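You operate a simulated robot arm through the tools that you are given. There is no shell and no other tool. Be economical: measure what you need, move in short steps, check, and stop when the job is done.

The job below is to be done with a simulated robot arm. You get a single attempt, and the scene is never put back.

JOB
Water the white pot on the grey mat with the green can.
Fine: till its red float is in the green band, no spill; can back, pot back in its saucer; the other pots stay dry. Set down upright: what you pick out, green can.

Only the result counts: the job must be done as asked and must still hold three seconds after the hand-in. Knocking over, shifting, dropping, spilling or breaking anything else fails it.

ROBOT AND FRAMES
A 6-joint arm with a two-finger parallel gripper, fixed in place. Base frame: the origin is at the foot of the arm, x ahead of it, y to its left, z up; the work surface is at about z = 0.8. Lengths are in m, angles in degrees, forces in N, time in s.
With the tool pointing down near the work surface it reaches from about 0.26 to 0.68 m from the base axis. Its first joint turns from -66.0 to 66.0 degrees. Payload 2.9 kg.
The tool frame sits at the grasp point between the pads (the TCP): z along the fingers, y along the line on which they close. The tips reach 0.03 m beyond it. Largest opening 0.11 m; finger width 0.02, thickness 0.01; the body of the gripper, 0.048 by 0.112 m, starts 0.055 m behind the TCP.
Orientation is that of the tool frame in the base frame, as a unit quaternion [x, y, z, w]. With the fingers straight down and closing along the base's y, the tool's x points along the base's -x, its y along +y and its z along -z.

CONTROLS
- The arm moves only by the tool drive_tool. Its argument "steps" is a list of rows, each a list of 7 numbers: the shift along the tool's x, y, z in cm, then the turn, a rotation vector about the tool's x, y, z in degrees, then the finger opening in cm, from 0 to 11. In form: [[tx, ty, tz, wx, wy, wz, fingers], ...]. A call has 1 to 12 rows; each row shifts and turns the commanded pose from where the row before left it, along the tool's axes as they then stand. A row lasts 0.2 s, in which the tool goes at most 0.05 m and 8.6 degrees; a call with a longer step from one row to the next is refused whole, and so is a gripper value outside its range. A pose out of reach is approached as far as the arm can. The call stops where the force on the tool passes 60 N (or 10 N more than at its start, if that is more) or the arm is blocked; 0.2 s more then pass. Each finger travels about 0.108 m/s and halts on what it meets, pressing with about 26 N; the grip force reading is that of the motor and also rises with nothing between the fingers. The clock runs only during rows and for 0.2 s after the last one: add rows that do not move to give the fingers time. It gives the time, the measured TCP pose, the force on the tool (base axes), the opening and the grip force at its end, in the units of the frame above (readings bear some noise), with the torque about the TCP (base axes, N m) and any sound that the robot's microphone picked up.
- Cameras (640 x 400 px; columns grow to the right, rows downward): "scene" is fixed at [0.0704, 0.4274, 1.3977]; the picture's right is [-0.81, -0.58, 0.00], its down [-0.26, 0.37, -0.89] and it looks along [0.52, -0.73, -0.45] (base axes); focal length 330 px, centre (320, 200). "wrist" rides on the gripper at [0.072, 0.017, -0.103] in the tool frame; the picture's right is [-0.23, 0.97, 0.00], its down [-0.76, -0.18, -0.62] and it looks along [-0.61, -0.14, 0.78] (tool axes); focal length 222 px, centre (320, 200). There is no depth. A picture from a camera that has moved, and an enlarged one, comes with that camera's place and axes in the base frame and with its lens.
- capture(camera): a new picture of that camera. It takes no simulated time.
- close_up(camera, box): a new picture of the part [left, top, right, bottom] of that camera's present view, enlarged. It takes no simulated time.
- close_job(): hands the job in; it is judged then, once.

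Work in short steps. Places have to be worked out from the pictures, the camera data and where the tool is seen: move nearer, look again, correct. Check each grasp and each placing, and mend what went wrong. You have 120 turns and 84 pictures in all, those below and enlarged ones among them. Open the gripper and draw the arm clear of the work before you hand the job in, unless the task says otherwise; then end with one line.

The tools are called after "Emit:" by a JSON object that holds its "api" and its "payload". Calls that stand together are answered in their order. drive_tool: Moves the arm, as the interface text tells. Its arguments: {"type":"object","properties":{"steps":{"type":"array","items":{"type":"array","items":{"type":"number"}}}},"required":["steps"]} The other tools are called the same way: capture (camera) takes a picture; close_up (camera, box) takes an enlarged picture of a part of a camera's view; close_job () hands the job in.

At the start:

```text
time_s: 0.0
tcp_pos: [0.4142, -0.0133, 1.1864]
orientation: [0.0, 1.0, 0.0, 0.001]
ft_force: [0.9, 0.2, 0.9]
ft_torque: [-0.05, -0.01, 0.0]
width: 0.11
finger_force: 0.1
```

scene: 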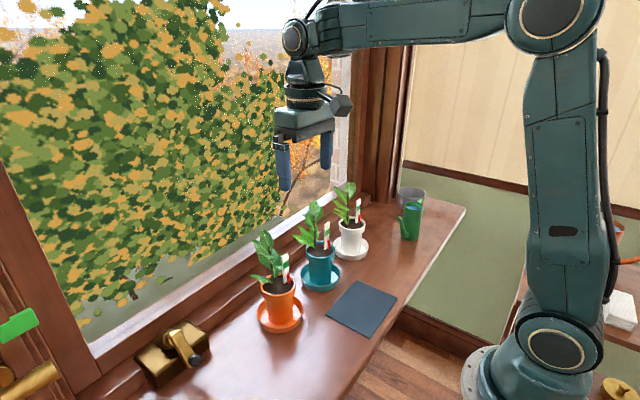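
wrist: 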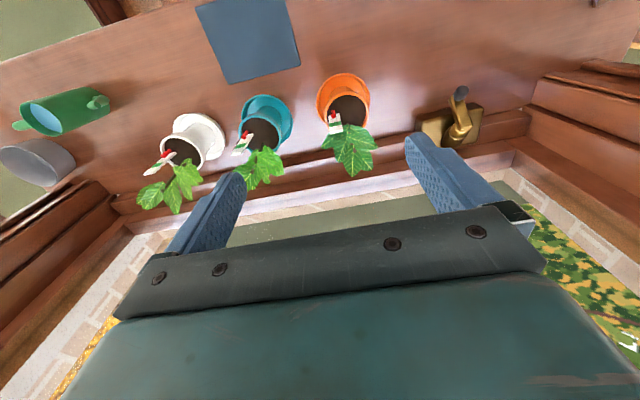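

I'll start with enlarged views to identify the pots, the can, the float and the mat.

Emit:
{"api": "close_up", "payload": {"camera": "scene", "box": [300, 160, 460, 260]}}

Emit:
{"api": "close_up", "payload": {"camera": "wrist", "box": [0, 60, 240, 210]}}

Emit:
{"api": "close_up", "payload": {"camera": "scene", "box": [230, 220, 410, 340]}}

```text
4.00 times, centred on (380, 210) of scene
camera zoom: at [0.0704, 0.4274, 1.3977], right [-0.81, -0.58, 0.0], down [-0.26, 0.37, -0.89], along [0.52, -0.73, -0.45], focal length 1318 px, centre (80, 160)
```

zoom: 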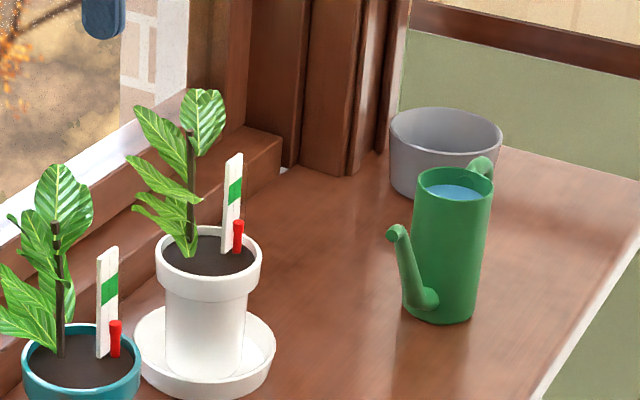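

```text
2.67 times, centred on (120, 135) of wrist
camera zoom: at [0.3419, 0.0052, 1.2892], right [0.23, 0.97, 0.0], down [0.76, -0.18, 0.62], along [0.61, -0.14, -0.78], focal length 592 px, centre (853, 373)
```

zoom: 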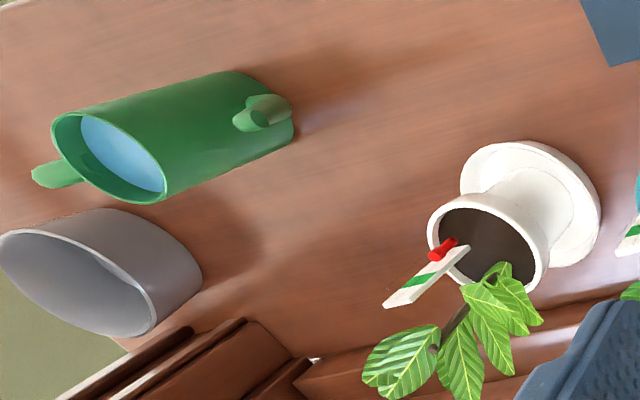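

```text
3.33 times, centred on (320, 280) of scene
camera zoom: at [0.0704, 0.4274, 1.3977], right [-0.81, -0.58, 0.0], down [-0.26, 0.37, -0.89], along [0.52, -0.73, -0.45], focal length 1099 px, centre (320, -67)
```

zoom: 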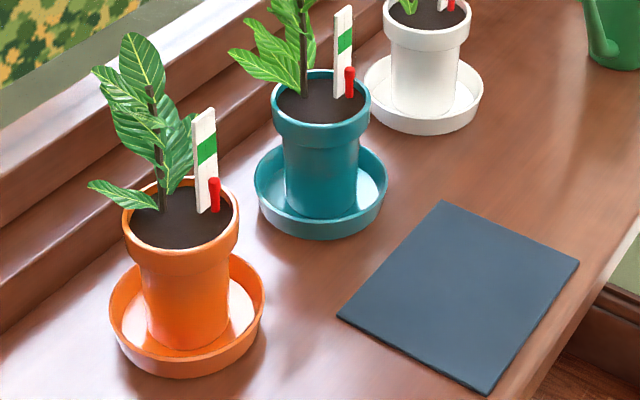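

The white pot stands at about (0.485, -0.315), the can at about (0.365, -0.50), and the mat at about (0.33, -0.14). First I'll move to a pre-grasp point on the robot side of the white pot, staying high, and yaw the tool toward it.

Emit:
{"api": "drive_tool", "payload": {"steps": [[0.6, -4.2, 1.2, 0, 0, 0, 11], [0.6, -4.2, 1.2, 0, 0, 0, 11], [0.6, -4.2, 1.2, 0, 0, 0, 11], [0.6, -4.2, 1.2, 0, 0, 0, 11], [0.6, -4.2, 1.2, 0, 0, 0, 11], [0.6, -3, 0.6, 0, 0, 0, 11], [0, 0, 0, 0, 0, 8.25, 11], [0, 0, 0, 0, 0, 8.25, 11], [0, 0, 0, 0, 0, 8.25, 11], [0, 0, 0, 0, 0, 8.25, 11]]}}

Emit:
{"api": "capture", "payload": {"camera": "wrist"}}

```text
time_s: 2.2
tcp_pos: [0.3789, -0.2526, 1.1202]
orientation: [0.285, 0.959, -0.001, 0.0]
ft_force: [-0.4, -0.4, 0.3]
ft_torque: [-0.03, 0.0, 0.04]
width: 0.1099
finger_force: 0.1
```

```text
78 pictures are left
camera wrist: at [0.3273, -0.1984, 1.2236], right [0.72, 0.69, 0.0], down [0.54, -0.56, 0.62], along [0.43, -0.45, -0.78], focal length 222 px, centre (320, 200)
```

wrist: 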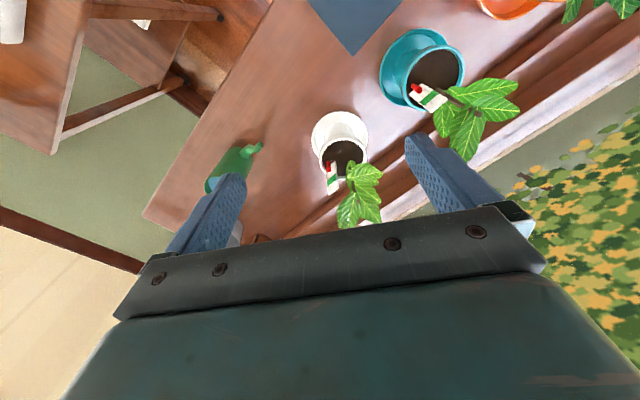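

From this view the white pot is nearer (0.473, -0.297). I'll pitch the tool to 25° below horizontal here, clear of everything.

Emit:
{"api": "drive_tool", "payload": {"steps": [[0, 0, 0, 0, -8.125, 0, 11], [0, 0, 0, 0, -8.125, 0, 11], [0, 0, 0, 0, -8.125, 0, 11], [0, 0, 0, 0, -8.125, 0, 11], [0, 0, 0, 0, -8.125, 0, 11], [0, 0, 0, 0, -8.125, 0, 11], [0, 0, 0, 0, -8.125, 0, 11], [0, 0, 0, 0, -8.125, 0, 11]]}}

Emit:
{"api": "capture", "payload": {"camera": "wrist"}}

Emit:
{"api": "capture", "payload": {"camera": "scene"}}

```text
time_s: 4.0
tcp_pos: [0.3778, -0.2519, 1.1199]
orientation: [0.24, 0.809, -0.153, 0.515]
ft_force: [0.1, 0.0, 0.2]
ft_torque: [0.03, 0.01, 0.0]
width: 0.1099
finger_force: 0.1
```

```text
77 pictures are left
camera wrist: at [0.2832, -0.1695, 1.0982], right [0.61, 0.76, 0.21], down [-0.3, -0.02, 0.95], along [0.73, -0.64, 0.22], focal length 222 px, centre (320, 200)
```

wrist: 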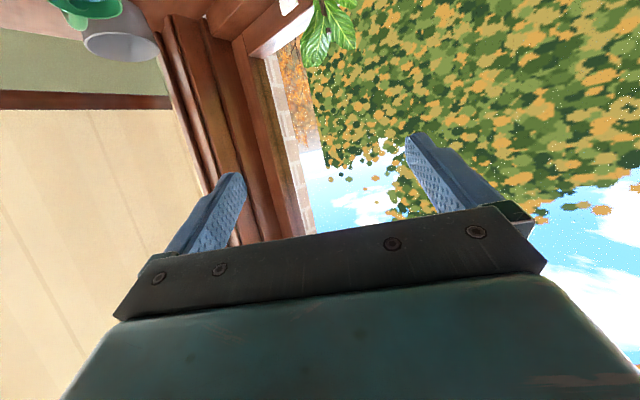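

```text
76 pictures are left
```

scene: 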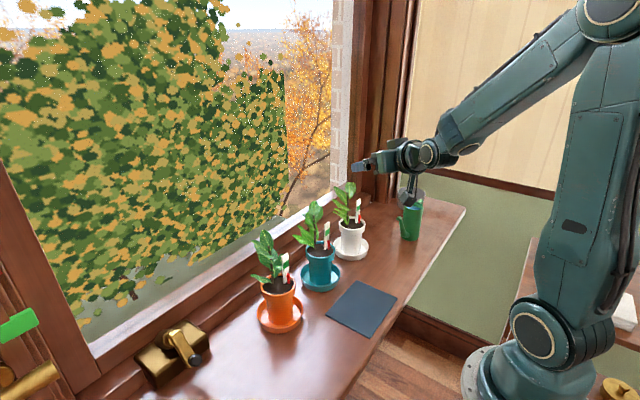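

The orientation works and the arm comes from above. I'll descend to the pre-grasp height, about 13 cm short of the pot axis.

Emit:
{"api": "drive_tool", "payload": {"steps": [[3.74, 0.23, 1.25, 0, 0, 0, 11], [3.74, 0.23, 1.25, 0, 0, 0, 11], [3.74, 0.23, 1.25, 0, 0, 0, 11], [3.74, 0.23, 1.25, 0, 0, 0, 11], [3.74, 0.23, 1.25, 0, 0, 0, 11], [3.74, 0.23, 1.25, 0, 0, 0, 11]]}}

Emit:
{"api": "capture", "payload": {"camera": "wrist"}}

Emit:
{"api": "close_up", "payload": {"camera": "scene", "box": [300, 160, 460, 260]}}

```text
time_s: 5.4
tcp_pos: [0.3581, -0.2214, 0.879]
orientation: [0.237, 0.822, -0.141, 0.499]
ft_force: [-0.3, 0.5, 0.6]
ft_torque: [-0.02, 0.01, 0.0]
width: 0.1101
finger_force: 0.1
out of reach, approached as far as the arm can: row 6
```

```text
75 pictures are left
camera wrist: at [0.2604, -0.1394, 0.8617], right [0.6, 0.77, 0.21], down [-0.27, -0.05, 0.96], along [0.75, -0.63, 0.18], focal length 222 px, centre (320, 200)
```

wrist: 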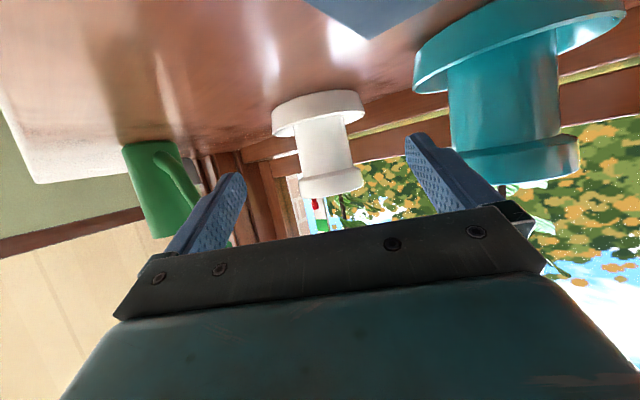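

```text
4.00 times, centred on (380, 210) of scene
camera zoom: at [0.0704, 0.4275, 1.3977], right [-0.81, -0.58, 0.0], down [-0.26, 0.37, -0.89], along [0.52, -0.73, -0.45], focal length 1318 px, centre (80, 160)
```

zoom: 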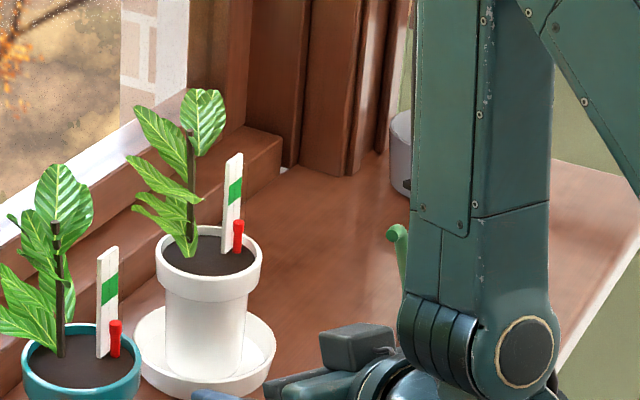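

The collar sits at z of about 0.872–0.905, 14 cm ahead, and laterally aligned. I'll advance part of the way and check that the pose follows.

Emit:
{"api": "drive_tool", "payload": {"steps": [[-1.2, 0, 2.54, 0, 0, 0, 11], [-1.2, 0, 2.54, 0, 0, 0, 11]]}}

Emit:
{"api": "capture", "payload": {"camera": "wrist"}}

```text
time_s: 6.0
tcp_pos: [0.4128, -0.2576, 0.8871]
orientation: [0.239, 0.809, -0.153, 0.515]
ft_force: [-0.2, -1.0, 0.5]
ft_torque: [0.02, -0.01, 0.0]
width: 0.1102
finger_force: 0.1
```

```text
73 pictures are left
camera wrist: at [0.3175, -0.174, 0.864], right [0.61, 0.76, 0.21], down [-0.3, -0.02, 0.95], along [0.73, -0.64, 0.22], focal length 222 px, centre (320, 200)
```

wrist: 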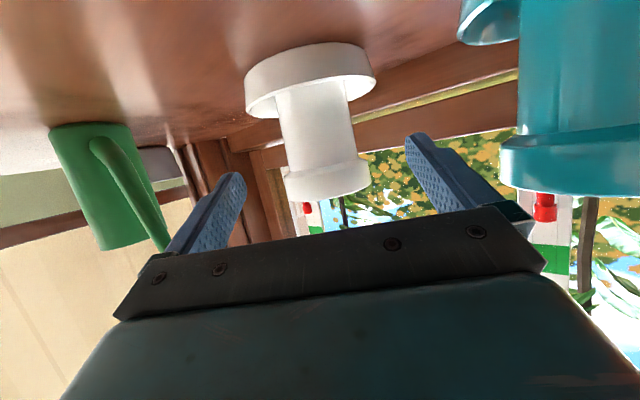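

All consistent: pot axis about (0.476, -0.300). I'll advance the last 7.5 cm with the fingers open and check.

Emit:
{"api": "drive_tool", "payload": {"steps": [[-1.06, -0.07, 2.27, 0, 0, 0, 11], [-1.06, -0.07, 2.27, 0, 0, 0, 11], [-1.06, -0.07, 2.27, 0, 0, 0, 11]]}}

Emit:
{"api": "capture", "payload": {"camera": "wrist"}}

Emit:
{"api": "close_up", "payload": {"camera": "scene", "box": [300, 170, 428, 250]}}

```text
time_s: 6.8
tcp_pos: [0.4748, -0.3005, 0.8866]
orientation: [0.239, 0.81, -0.152, 0.514]
ft_force: [0.2, 0.5, 0.1]
ft_torque: [0.02, 0.0, -0.02]
width: 0.11
finger_force: 0.0
```

```text
72 pictures are left
camera wrist: at [0.3796, -0.2171, 0.8643], right [0.61, 0.76, 0.21], down [-0.3, -0.02, 0.95], along [0.73, -0.64, 0.22], focal length 222 px, centre (320, 200)
```

wrist: 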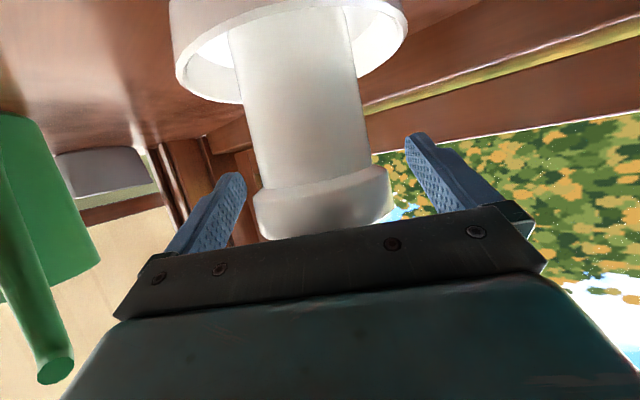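

```text
5.00 times, centred on (364, 210) of scene
camera zoom: at [0.0704, 0.4274, 1.3977], right [-0.81, -0.58, 0.0], down [-0.26, 0.37, -0.89], along [0.52, -0.73, -0.45], focal length 1648 px, centre (100, 150)
```

zoom: 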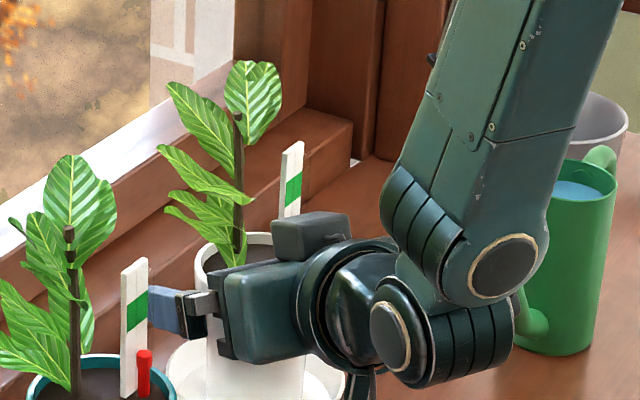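

The collar is centred between the pads at the TCP depth. Closing now.

Emit:
{"api": "drive_tool", "payload": {"steps": [[0, 0, 0, 0, 0, 0, 7], [0, 0, 0, 0, 0, 0, 5], [0, 0, 0, 0, 0, 0, 5], [0, 0, 0, 0, 0, 0, 5]]}}

Emit:
{"api": "capture", "payload": {"camera": "wrist"}}

```text
time_s: 7.8
tcp_pos: [0.474, -0.2993, 0.8863]
orientation: [0.24, 0.808, -0.153, 0.515]
ft_force: [2.1, -0.2, 0.3]
ft_torque: [0.0, -0.07, 0.02]
width: 0.0762
finger_force: 26.0
```

```text
70 pictures are left
camera wrist: at [0.3793, -0.217, 0.8642], right [0.61, 0.76, 0.21], down [-0.3, -0.02, 0.95], along [0.73, -0.64, 0.22], focal length 222 px, centre (320, 200)
```

wrist: 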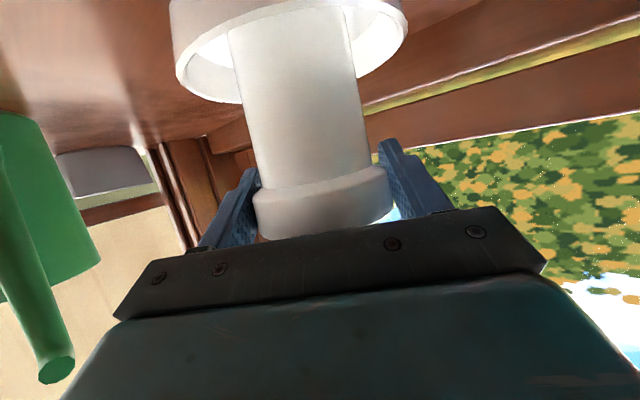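

Gripped at 0.076 m. I'll lift 6 cm slowly and check.

Emit:
{"api": "drive_tool", "payload": {"steps": [[-1.36, 0, -0.63, 0, 0, 0, 5], [-1.36, 0, -0.63, 0, 0, 0, 5], [-1.36, 0, -0.63, 0, 0, 0, 5], [-1.36, 0, -0.63, 0, 0, 0, 5]]}}

Emit:
{"api": "close_up", "payload": {"camera": "scene", "box": [300, 170, 428, 250]}}

Emit:
{"api": "capture", "payload": {"camera": "wrist"}}

```text
time_s: 8.8
tcp_pos: [0.4729, -0.2996, 0.9464]
orientation: [0.24, 0.809, -0.153, 0.515]
ft_force: [0.4, 0.9, -4.9]
ft_torque: [-0.01, 0.04, 0.0]
width: 0.0764
finger_force: 26.1
```

```text
5.00 times, centred on (364, 210) of scene
camera zoom: at [0.0705, 0.4274, 1.3977], right [-0.81, -0.58, 0.0], down [-0.26, 0.37, -0.89], along [0.52, -0.73, -0.45], focal length 1648 px, centre (100, 150)
```

zoom: 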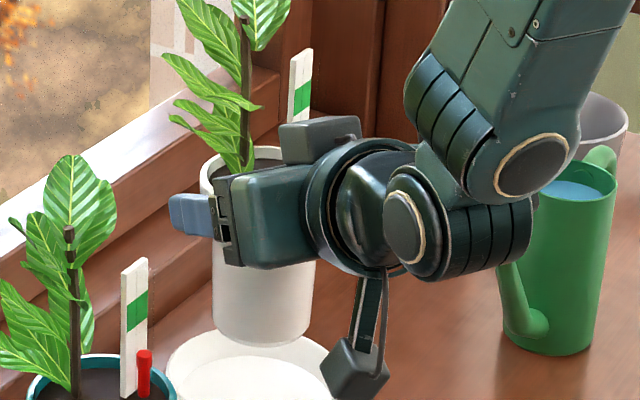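

```text
68 pictures are left
camera wrist: at [0.3773, -0.216, 0.9235], right [0.61, 0.76, 0.21], down [-0.3, -0.02, 0.95], along [0.73, -0.64, 0.22], focal length 222 px, centre (320, 200)
```

wrist: 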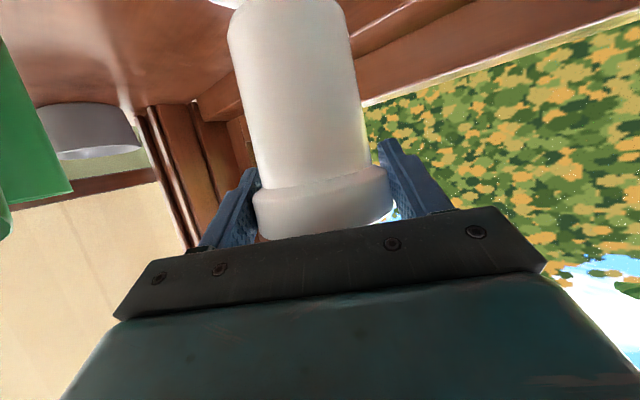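

The pot hangs upright and secure. I'll retract toward the robot, then swing the hand so it points along roughly -y (75°) while carrying the pot toward the mat.

Emit:
{"api": "drive_tool", "payload": {"steps": [[0.66, 0, -3.0, 0, 0, 0, 5], [0.66, 0, -3.0, 0, 0, 0, 5], [0.66, 0, -3.0, 0, 0, 0, 5], [0.56, 0.13, -1.2, 6.344, 0, 2.958, 5], [0.56, -0.03, -1.2, 6.344, 0, 2.958, 5], [0.56, -0.19, -1.2, 6.344, 0, 2.958, 5], [0.54, -0.35, -1.16, 6.344, 0, 2.958, 5], [0.52, -0.51, -1.11, 6.344, 0, 2.958, 5], [0.49, -0.65, -1.05, 6.344, 0, 2.958, 5]]}}

Emit:
{"api": "capture", "payload": {"camera": "scene"}}

Emit:
{"api": "capture", "payload": {"camera": "wrist"}}

```text
time_s: 10.8
tcp_pos: [0.3338, -0.2019, 0.9657]
orientation: [0.513, 0.669, -0.327, 0.426]
ft_force: [0.0, -0.3, -5.1]
ft_torque: [0.0, 0.01, 0.03]
width: 0.0764
finger_force: 26.1
```

```text
67 pictures are left
```

scene: 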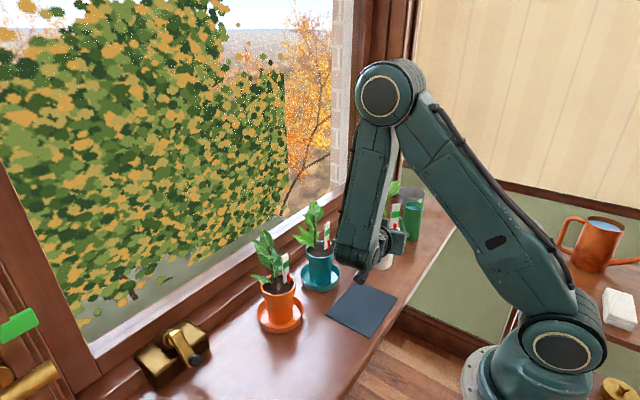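

```text
66 pictures are left
camera wrist: at [0.3186, -0.0759, 0.9436], right [0.97, 0.16, 0.21], down [-0.23, 0.19, 0.95], along [0.11, -0.97, 0.22], focal length 222 px, centre (320, 200)
```

wrist: 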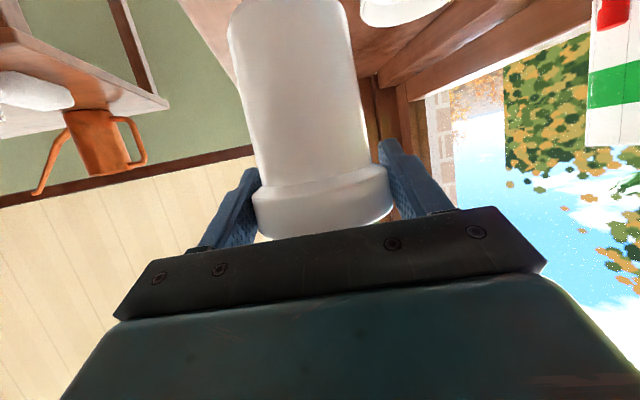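

The pose matches and the pot is still secure. Next I'll move over the mat and go partly down.

Emit:
{"api": "drive_tool", "payload": {"steps": [[1.1, 0.3, -2.36, 0, 0, 0, 5], [1.1, 0.3, -2.36, 0, 0, 0, 5], [1.81, 0, 0.85, 0, 0, 0, 5], [1.81, 0, 0.85, 0, 0, 0, 5], [0.9, 0, 0.42, 0, 0, 0, 5]]}}

Emit:
{"api": "capture", "payload": {"camera": "scene"}}

Emit:
{"api": "capture", "payload": {"camera": "wrist"}}

```text
time_s: 12.0
tcp_pos: [0.3272, -0.1479, 0.9155]
orientation: [0.514, 0.669, -0.327, 0.426]
ft_force: [0.6, -0.2, -6.0]
ft_torque: [-0.01, -0.01, -0.03]
width: 0.0763
finger_force: 26.2
```

```text
65 pictures are left
```

scene: 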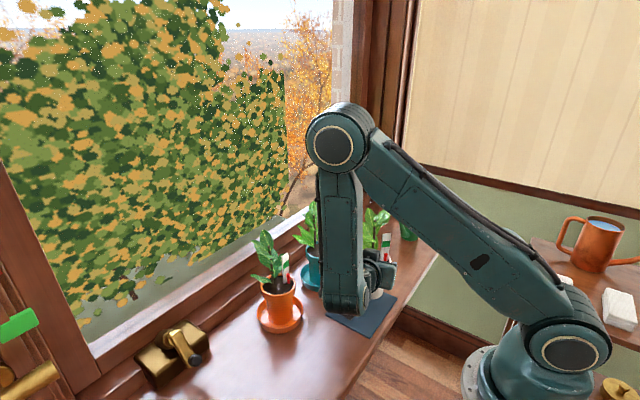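

```text
64 pictures are left
camera wrist: at [0.3119, -0.0228, 0.8938], right [0.97, 0.16, 0.21], down [-0.23, 0.19, 0.95], along [0.11, -0.97, 0.22], focal length 222 px, centre (320, 200)
```

wrist: 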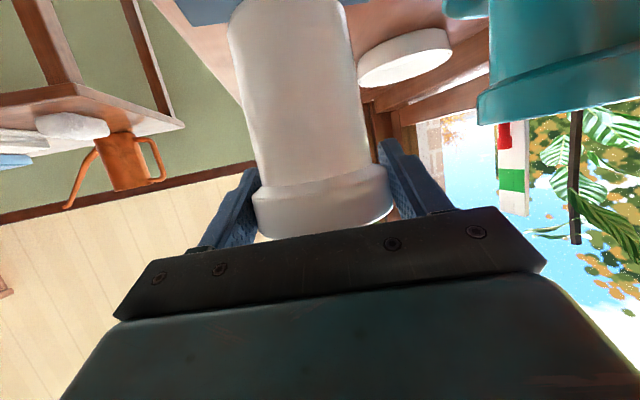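

Clear of neighbours and over the mat. Lowering to about 0.888, then small steps until contact.

Emit:
{"api": "drive_tool", "payload": {"steps": [[0.82, 0, 0.38, 0, 0, 0, 5], [0.82, 0, 0.38, 0, 0, 0, 5], [0.72, 0, 0.34, 0, 0, 0, 5], [0, 0, 0, 0, 0, 0, 5]]}}

Emit:
{"api": "drive_tool", "payload": {"steps": [[0.18, 0, 0.08, 0, 0, 0, 5], [0, 0, 0, 0, 0, 0, 5]]}}

Emit:
{"api": "close_up", "payload": {"camera": "scene", "box": [290, 190, 450, 340]}}

```text
time_s: 13.0
tcp_pos: [0.3281, -0.1475, 0.8905]
orientation: [0.513, 0.67, -0.326, 0.427]
ft_force: [0.1, 0.1, -5.2]
ft_torque: [0.03, 0.02, -0.04]
width: 0.0765
finger_force: 26.2
```

```text
time_s: 13.6
tcp_pos: [0.3254, -0.1489, 0.8887]
orientation: [0.514, 0.669, -0.328, 0.426]
ft_force: [0.5, 0.2, -5.1]
ft_torque: [0.0, -0.04, 0.01]
width: 0.0768
finger_force: 25.8
```

```text
2.67 times, centred on (370, 265) of scene
camera zoom: at [0.0705, 0.4274, 1.3977], right [-0.81, -0.58, 0.0], down [-0.26, 0.37, -0.89], along [0.52, -0.73, -0.45], focal length 879 px, centre (187, 27)
```

zoom: 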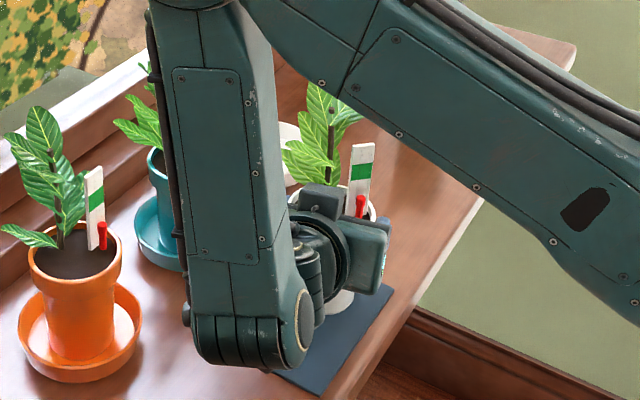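

Still hanging at -5 N. I'll keep stepping down about 2 mm at a time until the load goes off.

Emit:
{"api": "drive_tool", "payload": {"steps": [[0.18, 0, 0.08, 0, 0, 0, 5], [0, 0, 0, 0, 0, 0, 5]]}}

Emit:
{"api": "drive_tool", "payload": {"steps": [[0.13, 0, 0.06, 0, 0, 0, 5], [0, 0, 0, 0, 0, 0, 5]]}}

```text
time_s: 14.2
tcp_pos: [0.3269, -0.1479, 0.8875]
orientation: [0.514, 0.668, -0.328, 0.427]
ft_force: [-1.8, 6.0, 14.1]
ft_torque: [-0.05, 0.1, -0.01]
width: 0.0767
finger_force: 25.9
```

```text
time_s: 14.8
tcp_pos: [0.3262, -0.1508, 0.8855]
orientation: [0.513, 0.669, -0.327, 0.426]
ft_force: [-0.6, 1.6, 16.4]
ft_torque: [-0.18, -0.05, -0.08]
width: 0.0763
finger_force: 25.9
```

Contact at about 0.887. I'll back off 1.5 mm to unload, then open the fingers.

Emit:
{"api": "drive_tool", "payload": {"steps": [[-0.15, 0, -0.07, 0, 0, 0, 5], [0, 0, 0, 0, 0, 0, 5]]}}

Emit:
{"api": "drive_tool", "payload": {"steps": [[0, 0, 0, 0, 0, 0, 8.5], [0, 0, 0, 0, 0, 0, 10], [0, 0, 0, 0, 0, 0, 11], [0, 0, 0, 0, 0, 0, 11]]}}

Emit:
{"api": "capture", "payload": {"camera": "wrist"}}

```text
time_s: 15.4
tcp_pos: [0.3259, -0.1495, 0.8848]
orientation: [0.514, 0.67, -0.327, 0.425]
ft_force: [1.6, -4.4, -0.5]
ft_torque: [-0.43, -0.17, 0.0]
width: 0.0765
finger_force: 25.5
```

```text
time_s: 16.4
tcp_pos: [0.3259, -0.1493, 0.8864]
orientation: [0.513, 0.67, -0.326, 0.427]
ft_force: [1.2, -0.1, -0.1]
ft_torque: [-0.02, 0.01, -0.01]
width: 0.1099
finger_force: 0.1
```

```text
62 pictures are left
camera wrist: at [0.311, -0.0236, 0.8635], right [0.97, 0.16, 0.21], down [-0.23, 0.19, 0.95], along [0.11, -0.97, 0.22], focal length 222 px, centre (320, 200)
```

wrist: 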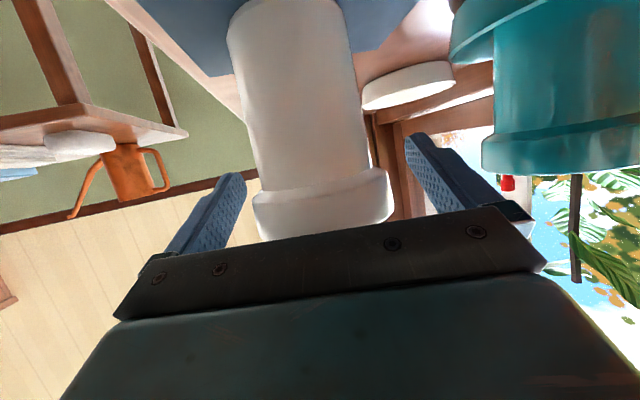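

The pot stands on the mat. I'll withdraw the hand straight back, then up.

Emit:
{"api": "drive_tool", "payload": {"steps": [[1.27, 0, -2.72, 0, 0, 0, 11], [1.27, 0, -2.72, 0, 0, 0, 11], [1.27, 0, -2.72, 0, 0, 0, 11], [-4.08, 0, -1.9, 0, 0, 0, 11], [-4.08, 0, -1.9, 0, 0, 0, 11], [-4.08, 0, -1.9, 0, 0, 0, 11], [-4.08, 0, -1.9, 0, 0, 0, 11], [-4.08, 0, -1.9, 0, 0, 0, 11]]}}

Emit:
{"api": "drive_tool", "payload": {"steps": [[0, 0, 0, 0, 8.125, 0, 11], [0, 0, 0, 0, 8.125, 0, 11], [0, 0, 0, 0, 8.125, 0, 11], [0, 0, 0, 0, 8.125, 0, 11], [0, 0, 0, 0, 8.125, 0, 11], [0, 0, 0, 0, 8.125, 0, 11], [0, 0, 0, 0, 8.125, 0, 11], [0, 0, 0, 0, 8.125, 0, 11]]}}

Emit:
{"api": "capture", "payload": {"camera": "scene"}}

Emit:
{"api": "capture", "payload": {"camera": "wrist"}}

```text
time_s: 18.2
tcp_pos: [0.3021, -0.0645, 1.1123]
orientation: [0.514, 0.669, -0.327, 0.426]
ft_force: [-0.5, -0.2, 0.4]
ft_torque: [-0.01, 0.0, 0.0]
width: 0.11
finger_force: 0.1
```

```text
time_s: 20.0
tcp_pos: [0.3031, -0.0628, 1.1107]
orientation: [0.609, 0.793, 0.0, -0.001]
ft_force: [0.4, 0.4, 0.1]
ft_torque: [0.02, -0.01, 0.02]
width: 0.1099
finger_force: 0.0
```

```text
61 pictures are left
```

scene: 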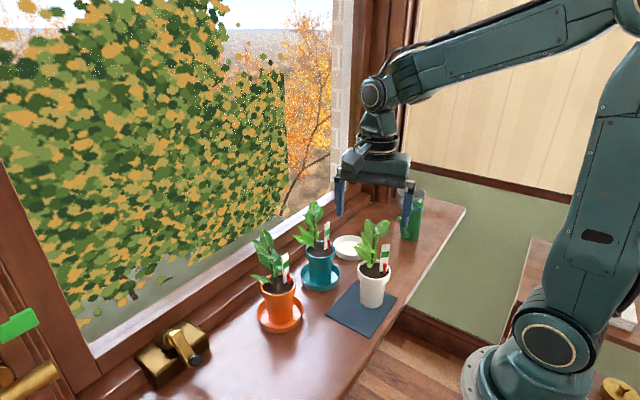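

```text
60 pictures are left
camera wrist: at [0.3015, 0.0128, 1.2135], right [1.0, 0.03, 0.0], down [0.03, -0.78, 0.62], along [0.02, -0.62, -0.78], focal length 222 px, centre (320, 200)
```

wrist: 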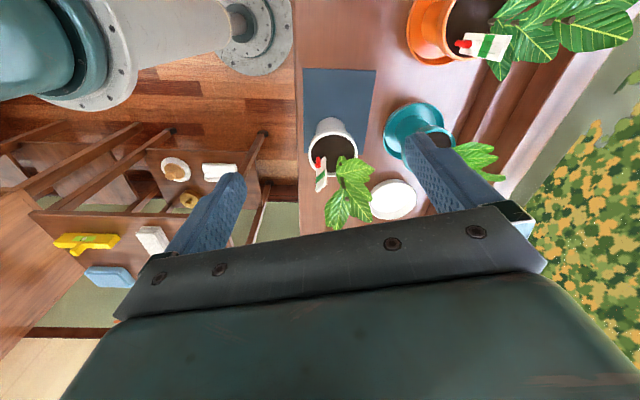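

The pot is upright on the mat with its marker and float on the -x side and the stem on the +x side. I'll move over toward the can for a close look.

Emit:
{"api": "drive_tool", "payload": {"steps": [[-4.7, -0.28, 0, 0, 0, 0, 11], [-4.7, -0.28, 0, 0, 0, 0, 11], [-4.7, -0.28, 0, 0, 0, 0, 11], [-4.7, -0.28, 0, 0, 0, 0, 11], [-4.7, -0.28, 0, 0, 0, 0, 11], [-4.7, -0.28, 0, 0, 0, 0, 11]]}}

Emit:
{"api": "capture", "payload": {"camera": "wrist"}}

Emit:
{"api": "close_up", "payload": {"camera": "scene", "box": [330, 180, 458, 260]}}

```text
time_s: 21.4
tcp_pos: [0.3598, -0.3421, 1.1098]
orientation: [0.609, 0.793, 0.001, 0.0]
ft_force: [0.3, -0.3, -0.9]
ft_torque: [0.0, 0.01, -0.02]
width: 0.1102
finger_force: 0.0
```

```text
59 pictures are left
camera wrist: at [0.3576, -0.2661, 1.213], right [1.0, 0.03, 0.0], down [0.03, -0.78, 0.62], along [0.02, -0.62, -0.78], focal length 222 px, centre (320, 200)
```

wrist: 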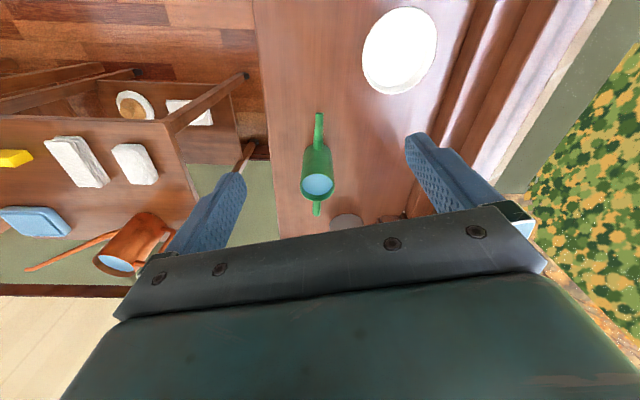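

```text
5.00 times, centred on (394, 220) of scene
camera zoom: at [0.0704, 0.4274, 1.3977], right [-0.81, -0.58, 0.0], down [-0.26, 0.37, -0.89], along [0.52, -0.73, -0.45], focal length 1648 px, centre (-50, 100)
```

zoom: 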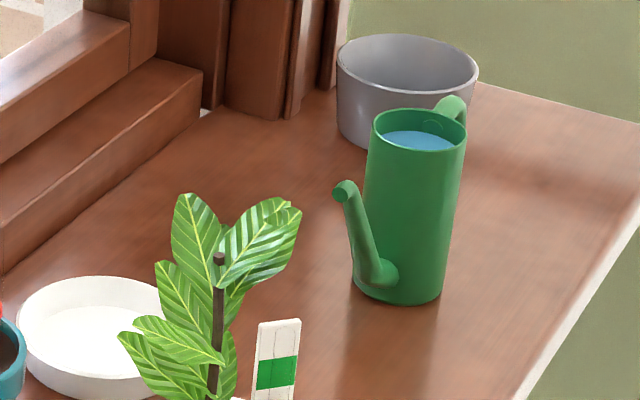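

Emit:
{"api": "close_up", "payload": {"camera": "wrist", "box": [270, 100, 370, 230]}}

```text
3.08 times, centred on (320, 165) of wrist
camera zoom: at [0.3576, -0.2661, 1.213], right [1.0, 0.03, 0.0], down [0.03, -0.78, 0.62], along [0.02, -0.62, -0.78], focal length 684 px, centre (320, 308)
```

zoom: 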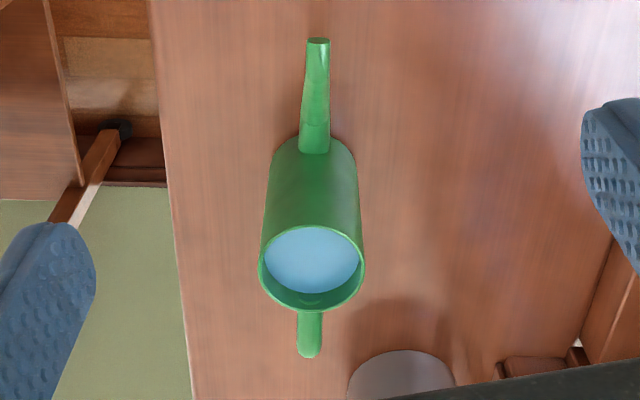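

The can axis is at about (0.360, -0.483) and its spout points along +y. The tip is about 0.12 m out, roughly level with the rim, and the water is only about 1 cm below the rim, so it should pour at a small tilt (~8°). I'll turn the hand 165° so the wrist camera ends up on the handle side, away from the plant, with the fingers closing along x.

Emit:
{"api": "drive_tool", "payload": {"steps": [[0, 0, 0, 0, 0, -8.25, 11], [0, 0, 0, 0, 0, -8.25, 11], [0, 0, 0, 0, 0, -8.25, 11], [0, 0, 0, 0, 0, -8.25, 11], [0, 0, 0, 0, 0, -8.25, 11], [0, 0, 0, 0, 0, -8.25, 11], [0, 0, 0, 0, 0, -8.25, 11], [0, 0, 0, 0, 0, -8.25, 11], [0, 0, 0, 0, 0, -8.25, 11], [0, 0, 0, 0, 0, -8.25, 11]]}}

Emit:
{"api": "drive_tool", "payload": {"steps": [[0, 0, 0, 0, 0, -8.25, 11], [0, 0, 0, 0, 0, -8.25, 11], [0, 0, 0, 0, 0, -8.25, 11], [0, 0, 0, 0, 0, -8.25, 11], [0, 0, 0, 0, 0, -8.25, 11], [0, 0, 0, 0, 0, -8.25, 11], [0, 0, 0, 0, 0, -8.25, 11], [0, 0, 0, 0, 0, -8.25, 11], [0, 0, 0, 0, 0, -8.25, 11], [0, 0, 0, 0, 0, -8.25, 11]]}}

Emit:
{"api": "capture", "payload": {"camera": "wrist"}}

Emit:
{"api": "capture", "payload": {"camera": "scene"}}

```text
time_s: 23.6
tcp_pos: [0.3604, -0.3381, 1.1101]
orientation: [-0.067, 0.998, -0.001, 0.0]
ft_force: [-0.8, -0.3, 0.2]
ft_torque: [0.0, 0.0, -0.02]
width: 0.1101
finger_force: 0.0
```

```text
time_s: 25.8
tcp_pos: [0.3607, -0.3389, 1.1113]
orientation: [0.709, -0.705, 0.0, -0.001]
ft_force: [-0.9, -0.1, 1.1]
ft_torque: [0.0, 0.01, 0.0]
width: 0.1099
finger_force: 0.1
```

```text
56 pictures are left
camera wrist: at [0.3439, -0.4103, 1.214], right [-0.97, 0.22, 0.0], down [0.18, 0.76, 0.62], along [0.14, 0.61, -0.78], focal length 222 px, centre (320, 200)
```

wrist: 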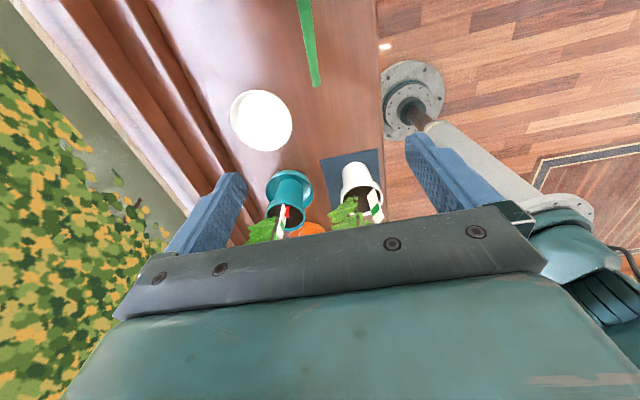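

```text
55 pictures are left
```

scene: 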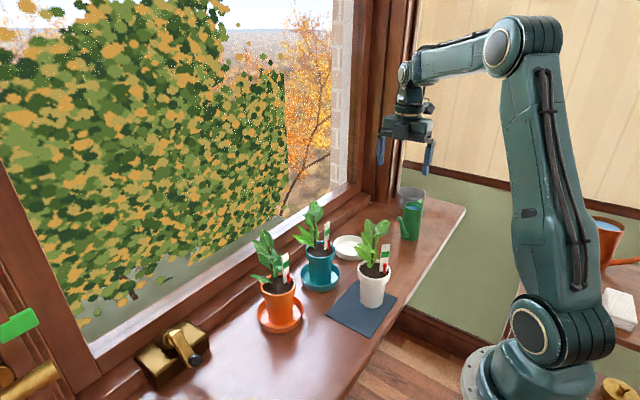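

The flip is fine, and the spout tip triangulates to (0.360, -0.358, 0.917). I'll move above the can and go partly down.

Emit:
{"api": "drive_tool", "payload": {"steps": [[4.8, 0.03, 0, 0, 0, 0, 11], [4.8, 0.03, 0, 0, 0, 0, 11], [4.8, 0.01, 0, 0, 0, 0, 11], [0, 0, 4, 0, 0, 0, 11], [0, 0, 4, 0, 0, 0, 11], [0, 0, 3, 0, 0, 0, 11]]}}

Emit:
{"api": "capture", "payload": {"camera": "wrist"}}

Emit:
{"api": "close_up", "payload": {"camera": "scene", "box": [340, 150, 468, 250]}}

```text
time_s: 27.2
tcp_pos: [0.3601, -0.4834, 1.0024]
orientation: [0.707, -0.707, 0.0, 0.0]
ft_force: [-0.1, 0.1, 0.6]
ft_torque: [-0.02, 0.02, 0.0]
width: 0.1101
finger_force: 0.0
```

```text
54 pictures are left
camera wrist: at [0.3432, -0.5555, 1.1049], right [-0.97, 0.23, 0.0], down [0.18, 0.76, 0.62], along [0.14, 0.61, -0.78], focal length 222 px, centre (320, 200)
```

wrist: 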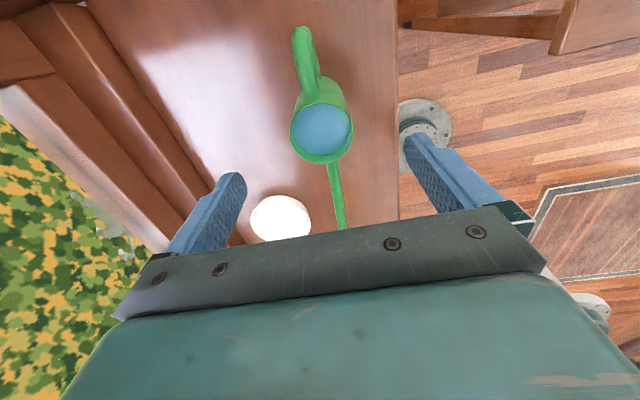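

```text
4.00 times, centred on (404, 200) of scene
camera zoom: at [0.0704, 0.4274, 1.3977], right [-0.81, -0.58, 0.0], down [-0.26, 0.37, -0.89], along [0.52, -0.73, -0.45], focal length 1318 px, centre (-16, 200)
```

zoom: 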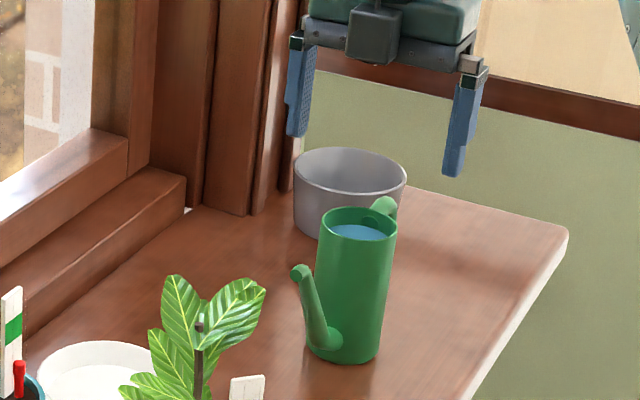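

The rim is at (0.360, -0.480), aligned with the TCP. I'll descend to the grip height of about 0.877.

Emit:
{"api": "drive_tool", "payload": {"steps": [[-0.1, 0, 4, 0, 0, 0, 11], [-0.1, 0, 4, 0, 0, 0, 11], [0, 0, 2.5, 0, 0, 0, 11], [0, 0, 2.0, 0, 0, 0, 11]]}}

Emit:
{"api": "capture", "payload": {"camera": "wrist"}}

Emit:
{"api": "close_up", "payload": {"camera": "scene", "box": [340, 150, 468, 250]}}

```text
time_s: 28.2
tcp_pos: [0.3583, -0.4809, 0.8759]
orientation: [0.707, -0.707, 0.0, 0.0]
ft_force: [-0.2, -0.4, 0.1]
ft_torque: [-0.01, 0.02, 0.03]
width: 0.1099
finger_force: 0.1
```

```text
52 pictures are left
camera wrist: at [0.3416, -0.5523, 0.9794], right [-0.97, 0.23, 0.0], down [0.18, 0.76, 0.62], along [0.14, 0.61, -0.78], focal length 222 px, centre (320, 200)
```

wrist: 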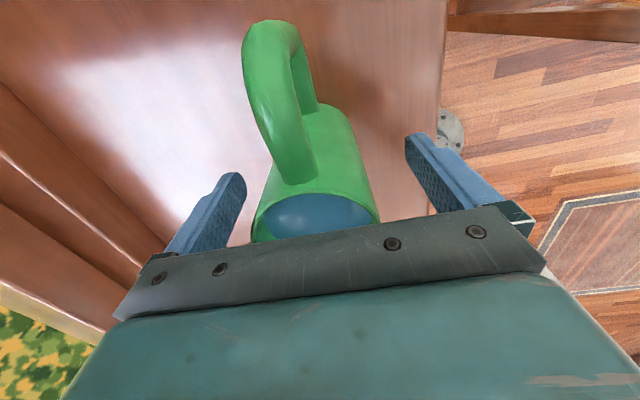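

```text
4.00 times, centred on (404, 200) of scene
camera zoom: at [0.0704, 0.4274, 1.3977], right [-0.81, -0.58, 0.0], down [-0.26, 0.37, -0.89], along [0.52, -0.73, -0.45], focal length 1318 px, centre (-16, 200)
```

zoom: 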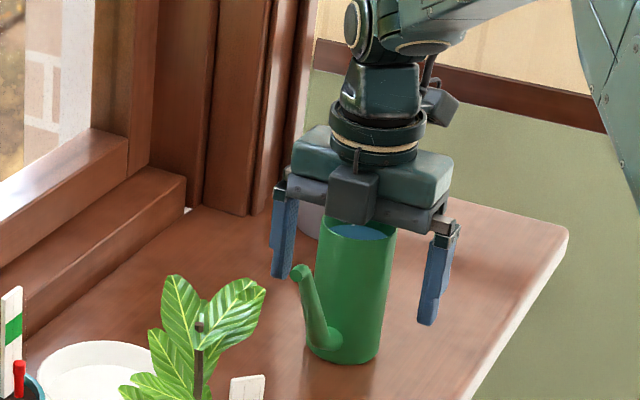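

Nothing touches. I'll nudge 1.5 mm toward +x to centre, then close on the can.

Emit:
{"api": "drive_tool", "payload": {"steps": [[0, -0.15, 0, 0, 0, 0, 9], [0, 0, 0, 0, 0, 0, 7.5], [0, 0, 0, 0, 0, 0, 6.5], [0, 0, 0, 0, 0, 0, 6], [0, 0, 0, 0, 0, 0, 5], [0, 0, 0, 0, 0, 0, 3], [0, 0, 0, 0, 0, 0, 3]]}}

Emit:
{"api": "close_up", "payload": {"camera": "scene", "box": [340, 150, 468, 250]}}

```text
time_s: 29.8
tcp_pos: [0.36, -0.4811, 0.8774]
orientation: [-0.707, 0.708, 0.0, 0.0]
ft_force: [-0.6, 0.3, -0.4]
ft_torque: [-0.03, 0.0, -0.02]
width: 0.0577
finger_force: 25.9
```

```text
4.00 times, centred on (404, 200) of scene
camera zoom: at [0.0704, 0.4274, 1.3977], right [-0.81, -0.58, 0.0], down [-0.26, 0.37, -0.89], along [0.52, -0.73, -0.45], focal length 1318 px, centre (-16, 200)
```

zoom: 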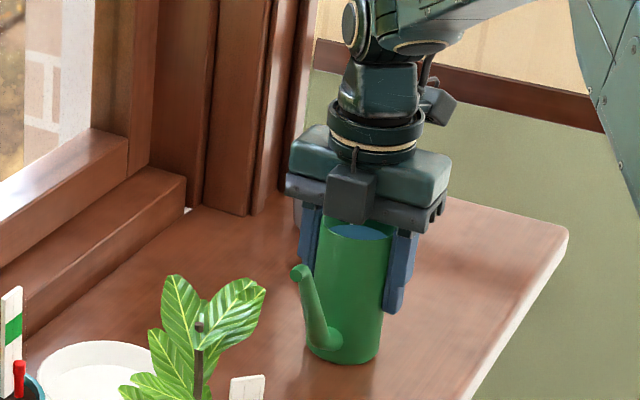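

Gripped at 0.058. I'll lift gently by 5 cm and check.

Emit:
{"api": "drive_tool", "payload": {"steps": [[0, 0, -0.5, 0, 0, 0, 3], [0, 0, -1, 0, 0, 0, 3], [0, 0, -1, 0, 0, 0, 3], [0, 0, -1, 0, 0, 0, 3], [0, 0, -1, 0, 0, 0, 3], [0, 0, -0.5, 0, 0, 0, 3], [0, 0, 0, 0, 0, 0, 3]]}}

Emit:
{"api": "close_up", "payload": {"camera": "scene", "box": [320, 130, 480, 255]}}

```text
time_s: 31.4
tcp_pos: [0.3609, -0.4811, 0.9271]
orientation: [0.707, -0.707, 0.0, 0.001]
ft_force: [-0.7, -0.1, -3.4]
ft_torque: [0.0, -0.02, 0.03]
width: 0.0577
finger_force: 26.3
```

```text
3.20 times, centred on (400, 192) of scene
camera zoom: at [0.0705, 0.4274, 1.3977], right [-0.81, -0.58, 0.0], down [-0.26, 0.37, -0.89], along [0.52, -0.73, -0.45], focal length 1055 px, centre (64, 224)
```

zoom: 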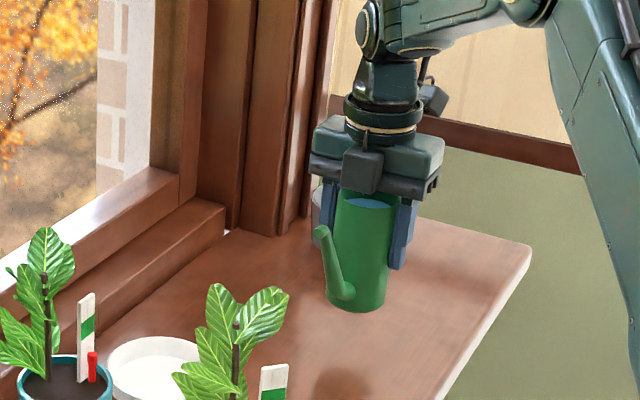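

Lifted cleanly, about 0.35 kg and upright. I'll carry it slowly toward the pot, stopping with the tip about 9 cm short of the pot axis.

Emit:
{"api": "drive_tool", "payload": {"steps": [[-0.7, 0.2, 0, 0, 0, 0, 3], [-1.4, 0.4, -0.1, 0, 0, 0, 3], [-1.7, 0.5, -0.1, 0, 0, 0, 3], [-1.8, 0.6, -0.1, 0, 0, 0, 3], [-1.8, 0.6, 0, 0, 0, 0, 3], [-1.8, 0.5, 0, 0, 0, 0, 3], [-1.5, 0.4, 0, 0, 0, 0, 3], [-1.0, 0.3, 0, 0, 0, 0, 3], [-0.4, 0, 0, 0, 0, 0, 3], [0, 0, 0, 0, 0, 0, 3]]}}

Emit:
{"api": "close_up", "payload": {"camera": "scene", "box": [310, 170, 470, 295]}}

Emit:
{"api": "capture", "payload": {"camera": "wrist"}}

```text
time_s: 33.6
tcp_pos: [0.3269, -0.3599, 0.9286]
orientation: [-0.707, 0.707, 0.001, 0.0]
ft_force: [0.2, -0.5, -4.9]
ft_torque: [0.03, 0.03, -0.01]
width: 0.0577
finger_force: 25.7
```

```text
3.20 times, centred on (390, 232) of scene
camera zoom: at [0.0704, 0.4274, 1.3977], right [-0.81, -0.58, 0.0], down [-0.26, 0.37, -0.89], along [0.52, -0.73, -0.45], focal length 1055 px, centre (96, 96)
```

zoom: 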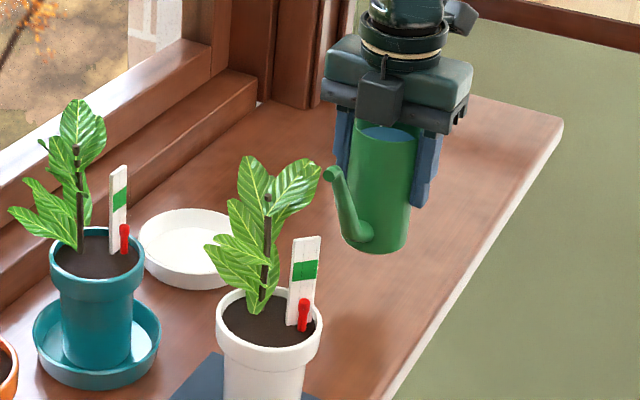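

```text
47 pictures are left
camera wrist: at [0.3099, -0.4312, 1.0326], right [-0.97, 0.23, 0.0], down [0.18, 0.76, 0.62], along [0.14, 0.61, -0.78], focal length 222 px, centre (320, 200)
```

wrist: 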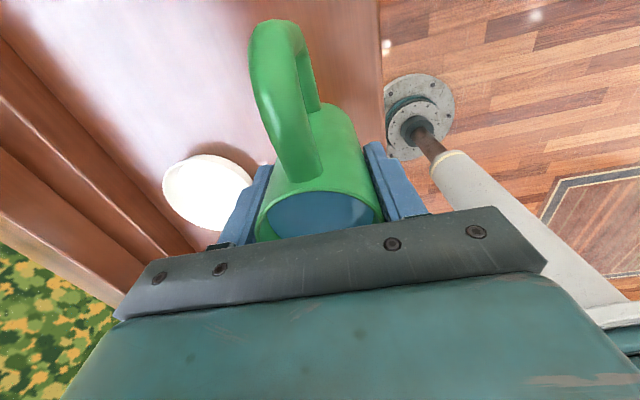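

The rim is at about (0.326, -0.148, 0.905), the stem on the far side and the marker at -x. I'll ease the spout toward the -y edge of the pot, between marker and stem, and below the top leaf.

Emit:
{"api": "drive_tool", "payload": {"steps": [[0, -0.1, 0.8, 0, 0, 0, 3], [-0.8, -0.1, 0.8, 0, 0, 0, 3], [-1.4, -0.1, 0.76, 0, 0, 0, 3], [-1.4, -0.11, 0, 0, 0, 0, 3], [-1.2, 0, 0, 0, 0, 0, 3], [-0.7, 0, 0, 0, 0, 0, 3], [0, 0, 0, 0, 0, 0, 3]]}}

Emit:
{"api": "close_up", "payload": {"camera": "scene", "box": [336, 208, 432, 268]}}

```text
time_s: 35.2
tcp_pos: [0.3313, -0.3057, 0.9047]
orientation: [0.707, -0.707, 0.0, -0.001]
ft_force: [-0.2, -0.2, -4.9]
ft_torque: [0.0, -0.03, 0.05]
width: 0.0578
finger_force: 26.3
```

```text
6.67 times, centred on (384, 238) of scene
camera zoom: at [0.0704, 0.4274, 1.3977], right [-0.81, -0.58, 0.0], down [-0.26, 0.37, -0.89], along [0.52, -0.73, -0.45], focal length 2197 px, centre (-107, -53)
```

zoom: 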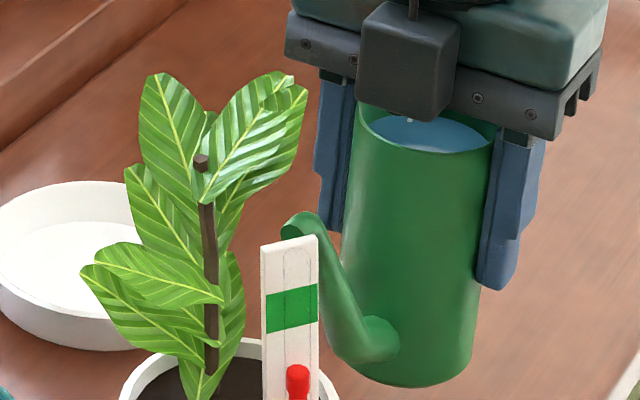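

The tip is at about (0.331, -0.178, 0.96), hovering just above the rim's -y edge. The float has to rise about 2.5–3 cm to reach the green band. I'll tilt gradually, starting with 6°.

Emit:
{"api": "drive_tool", "payload": {"steps": [[0, 0, 0, 0, 2, 0, 3], [0, 0, 0, 0, 2, 0, 3], [0, 0, 0, 0, 2, 0, 3], [0, 0, 0, 0, 0, 0, 3]]}}

Emit:
{"api": "close_up", "payload": {"camera": "scene", "box": [336, 208, 432, 268]}}

```text
time_s: 36.2
tcp_pos: [0.3316, -0.305, 0.9039]
orientation: [-0.706, 0.706, -0.038, -0.037]
ft_force: [-1.3, -0.7, -3.6]
ft_torque: [0.1, -0.04, 0.08]
width: 0.0579
finger_force: 26.0
```

```text
6.67 times, centred on (384, 238) of scene
camera zoom: at [0.0704, 0.4274, 1.3977], right [-0.81, -0.58, 0.0], down [-0.26, 0.37, -0.89], along [0.52, -0.73, -0.45], focal length 2197 px, centre (-107, -53)
```

zoom: 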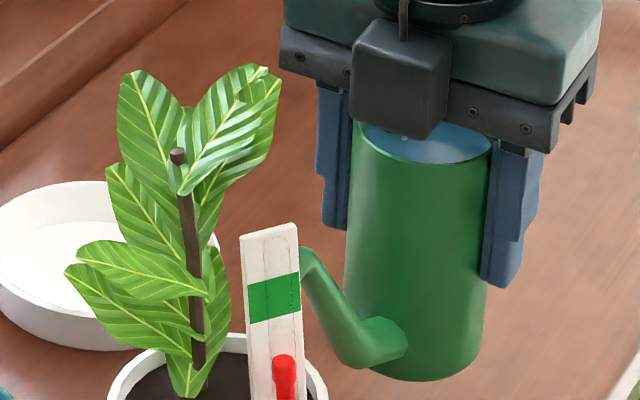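

The spout is pushing the marker and tipping the pot. I'll reverse the tilt at once and look.

Emit:
{"api": "drive_tool", "payload": {"steps": [[0, 0, 0, 0, -2, 0, 3], [0, 0, 0, 0, -2, 0, 3], [0, 0, 0, 0, -2, 0, 3], [0, 0, 0, 0, 0, 0, 3]]}}

Emit:
{"api": "close_up", "payload": {"camera": "scene", "box": [320, 208, 448, 318]}}

```text
time_s: 37.2
tcp_pos: [0.3296, -0.306, 0.9057]
orientation: [-0.707, 0.707, 0.001, 0.001]
ft_force: [-0.7, -0.7, -4.4]
ft_torque: [0.02, 0.0, 0.1]
width: 0.0576
finger_force: 25.9
```

```text
3.64 times, centred on (384, 263) of scene
camera zoom: at [0.0704, 0.4274, 1.3977], right [-0.81, -0.58, 0.0], down [-0.26, 0.37, -0.89], along [0.52, -0.73, -0.45], focal length 1198 px, centre (87, -29)
```

zoom: 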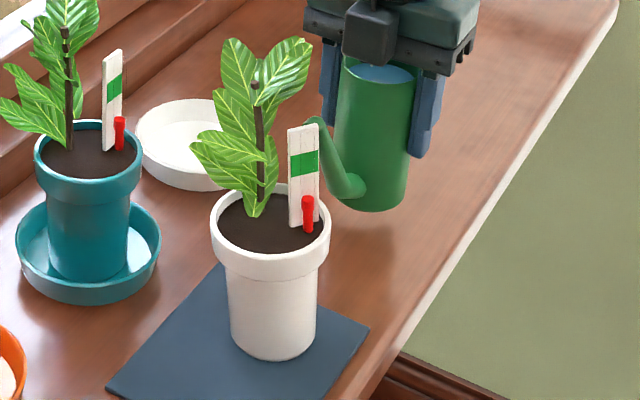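

The pot settled back upright. The marker blocks the -y side, and the free soil is on the +y side. So I'll retreat, lift the can over the plant height, turn it 180°, and pour from the +y side.

Emit:
{"api": "drive_tool", "payload": {"steps": [[0.8, 0, 0, 0, 0, 0, 3], [1.6, 0, 0, 0, 0, 0, 3], [1.6, 0, 0, 0, 0, 0, 3], [1, 0, -1, 0, 0, 0, 3], [0, 0, -2.5, 0, 0, 0, 3], [0, 0, -3, 0, 0, 0, 3], [0, 0, -3.5, 0, 0, 0, 3], [0, 0, -3.5, 0, 0, 0, 3], [0, 0, -3.5, 0, 0, 0, 3], [0, 0, -3.5, 0, 0, 0, 3], [0, 0, -2, 0, 0, 0, 3], [0, 0, -1, 0, 0, 0, 3]]}}

Emit:
{"api": "capture", "payload": {"camera": "scene"}}

```text
time_s: 39.8
tcp_pos: [0.3297, -0.3539, 1.1427]
orientation: [-0.707, 0.707, 0.0, 0.0]
ft_force: [0.4, -0.8, -4.8]
ft_torque: [0.01, -0.01, 0.04]
width: 0.0578
finger_force: 26.4
```

```text
43 pictures are left
```

scene: 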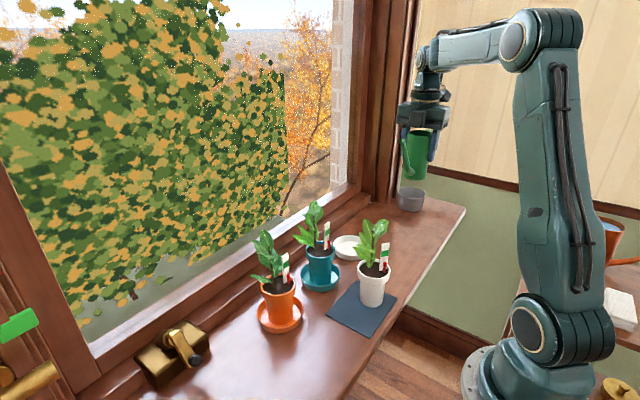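

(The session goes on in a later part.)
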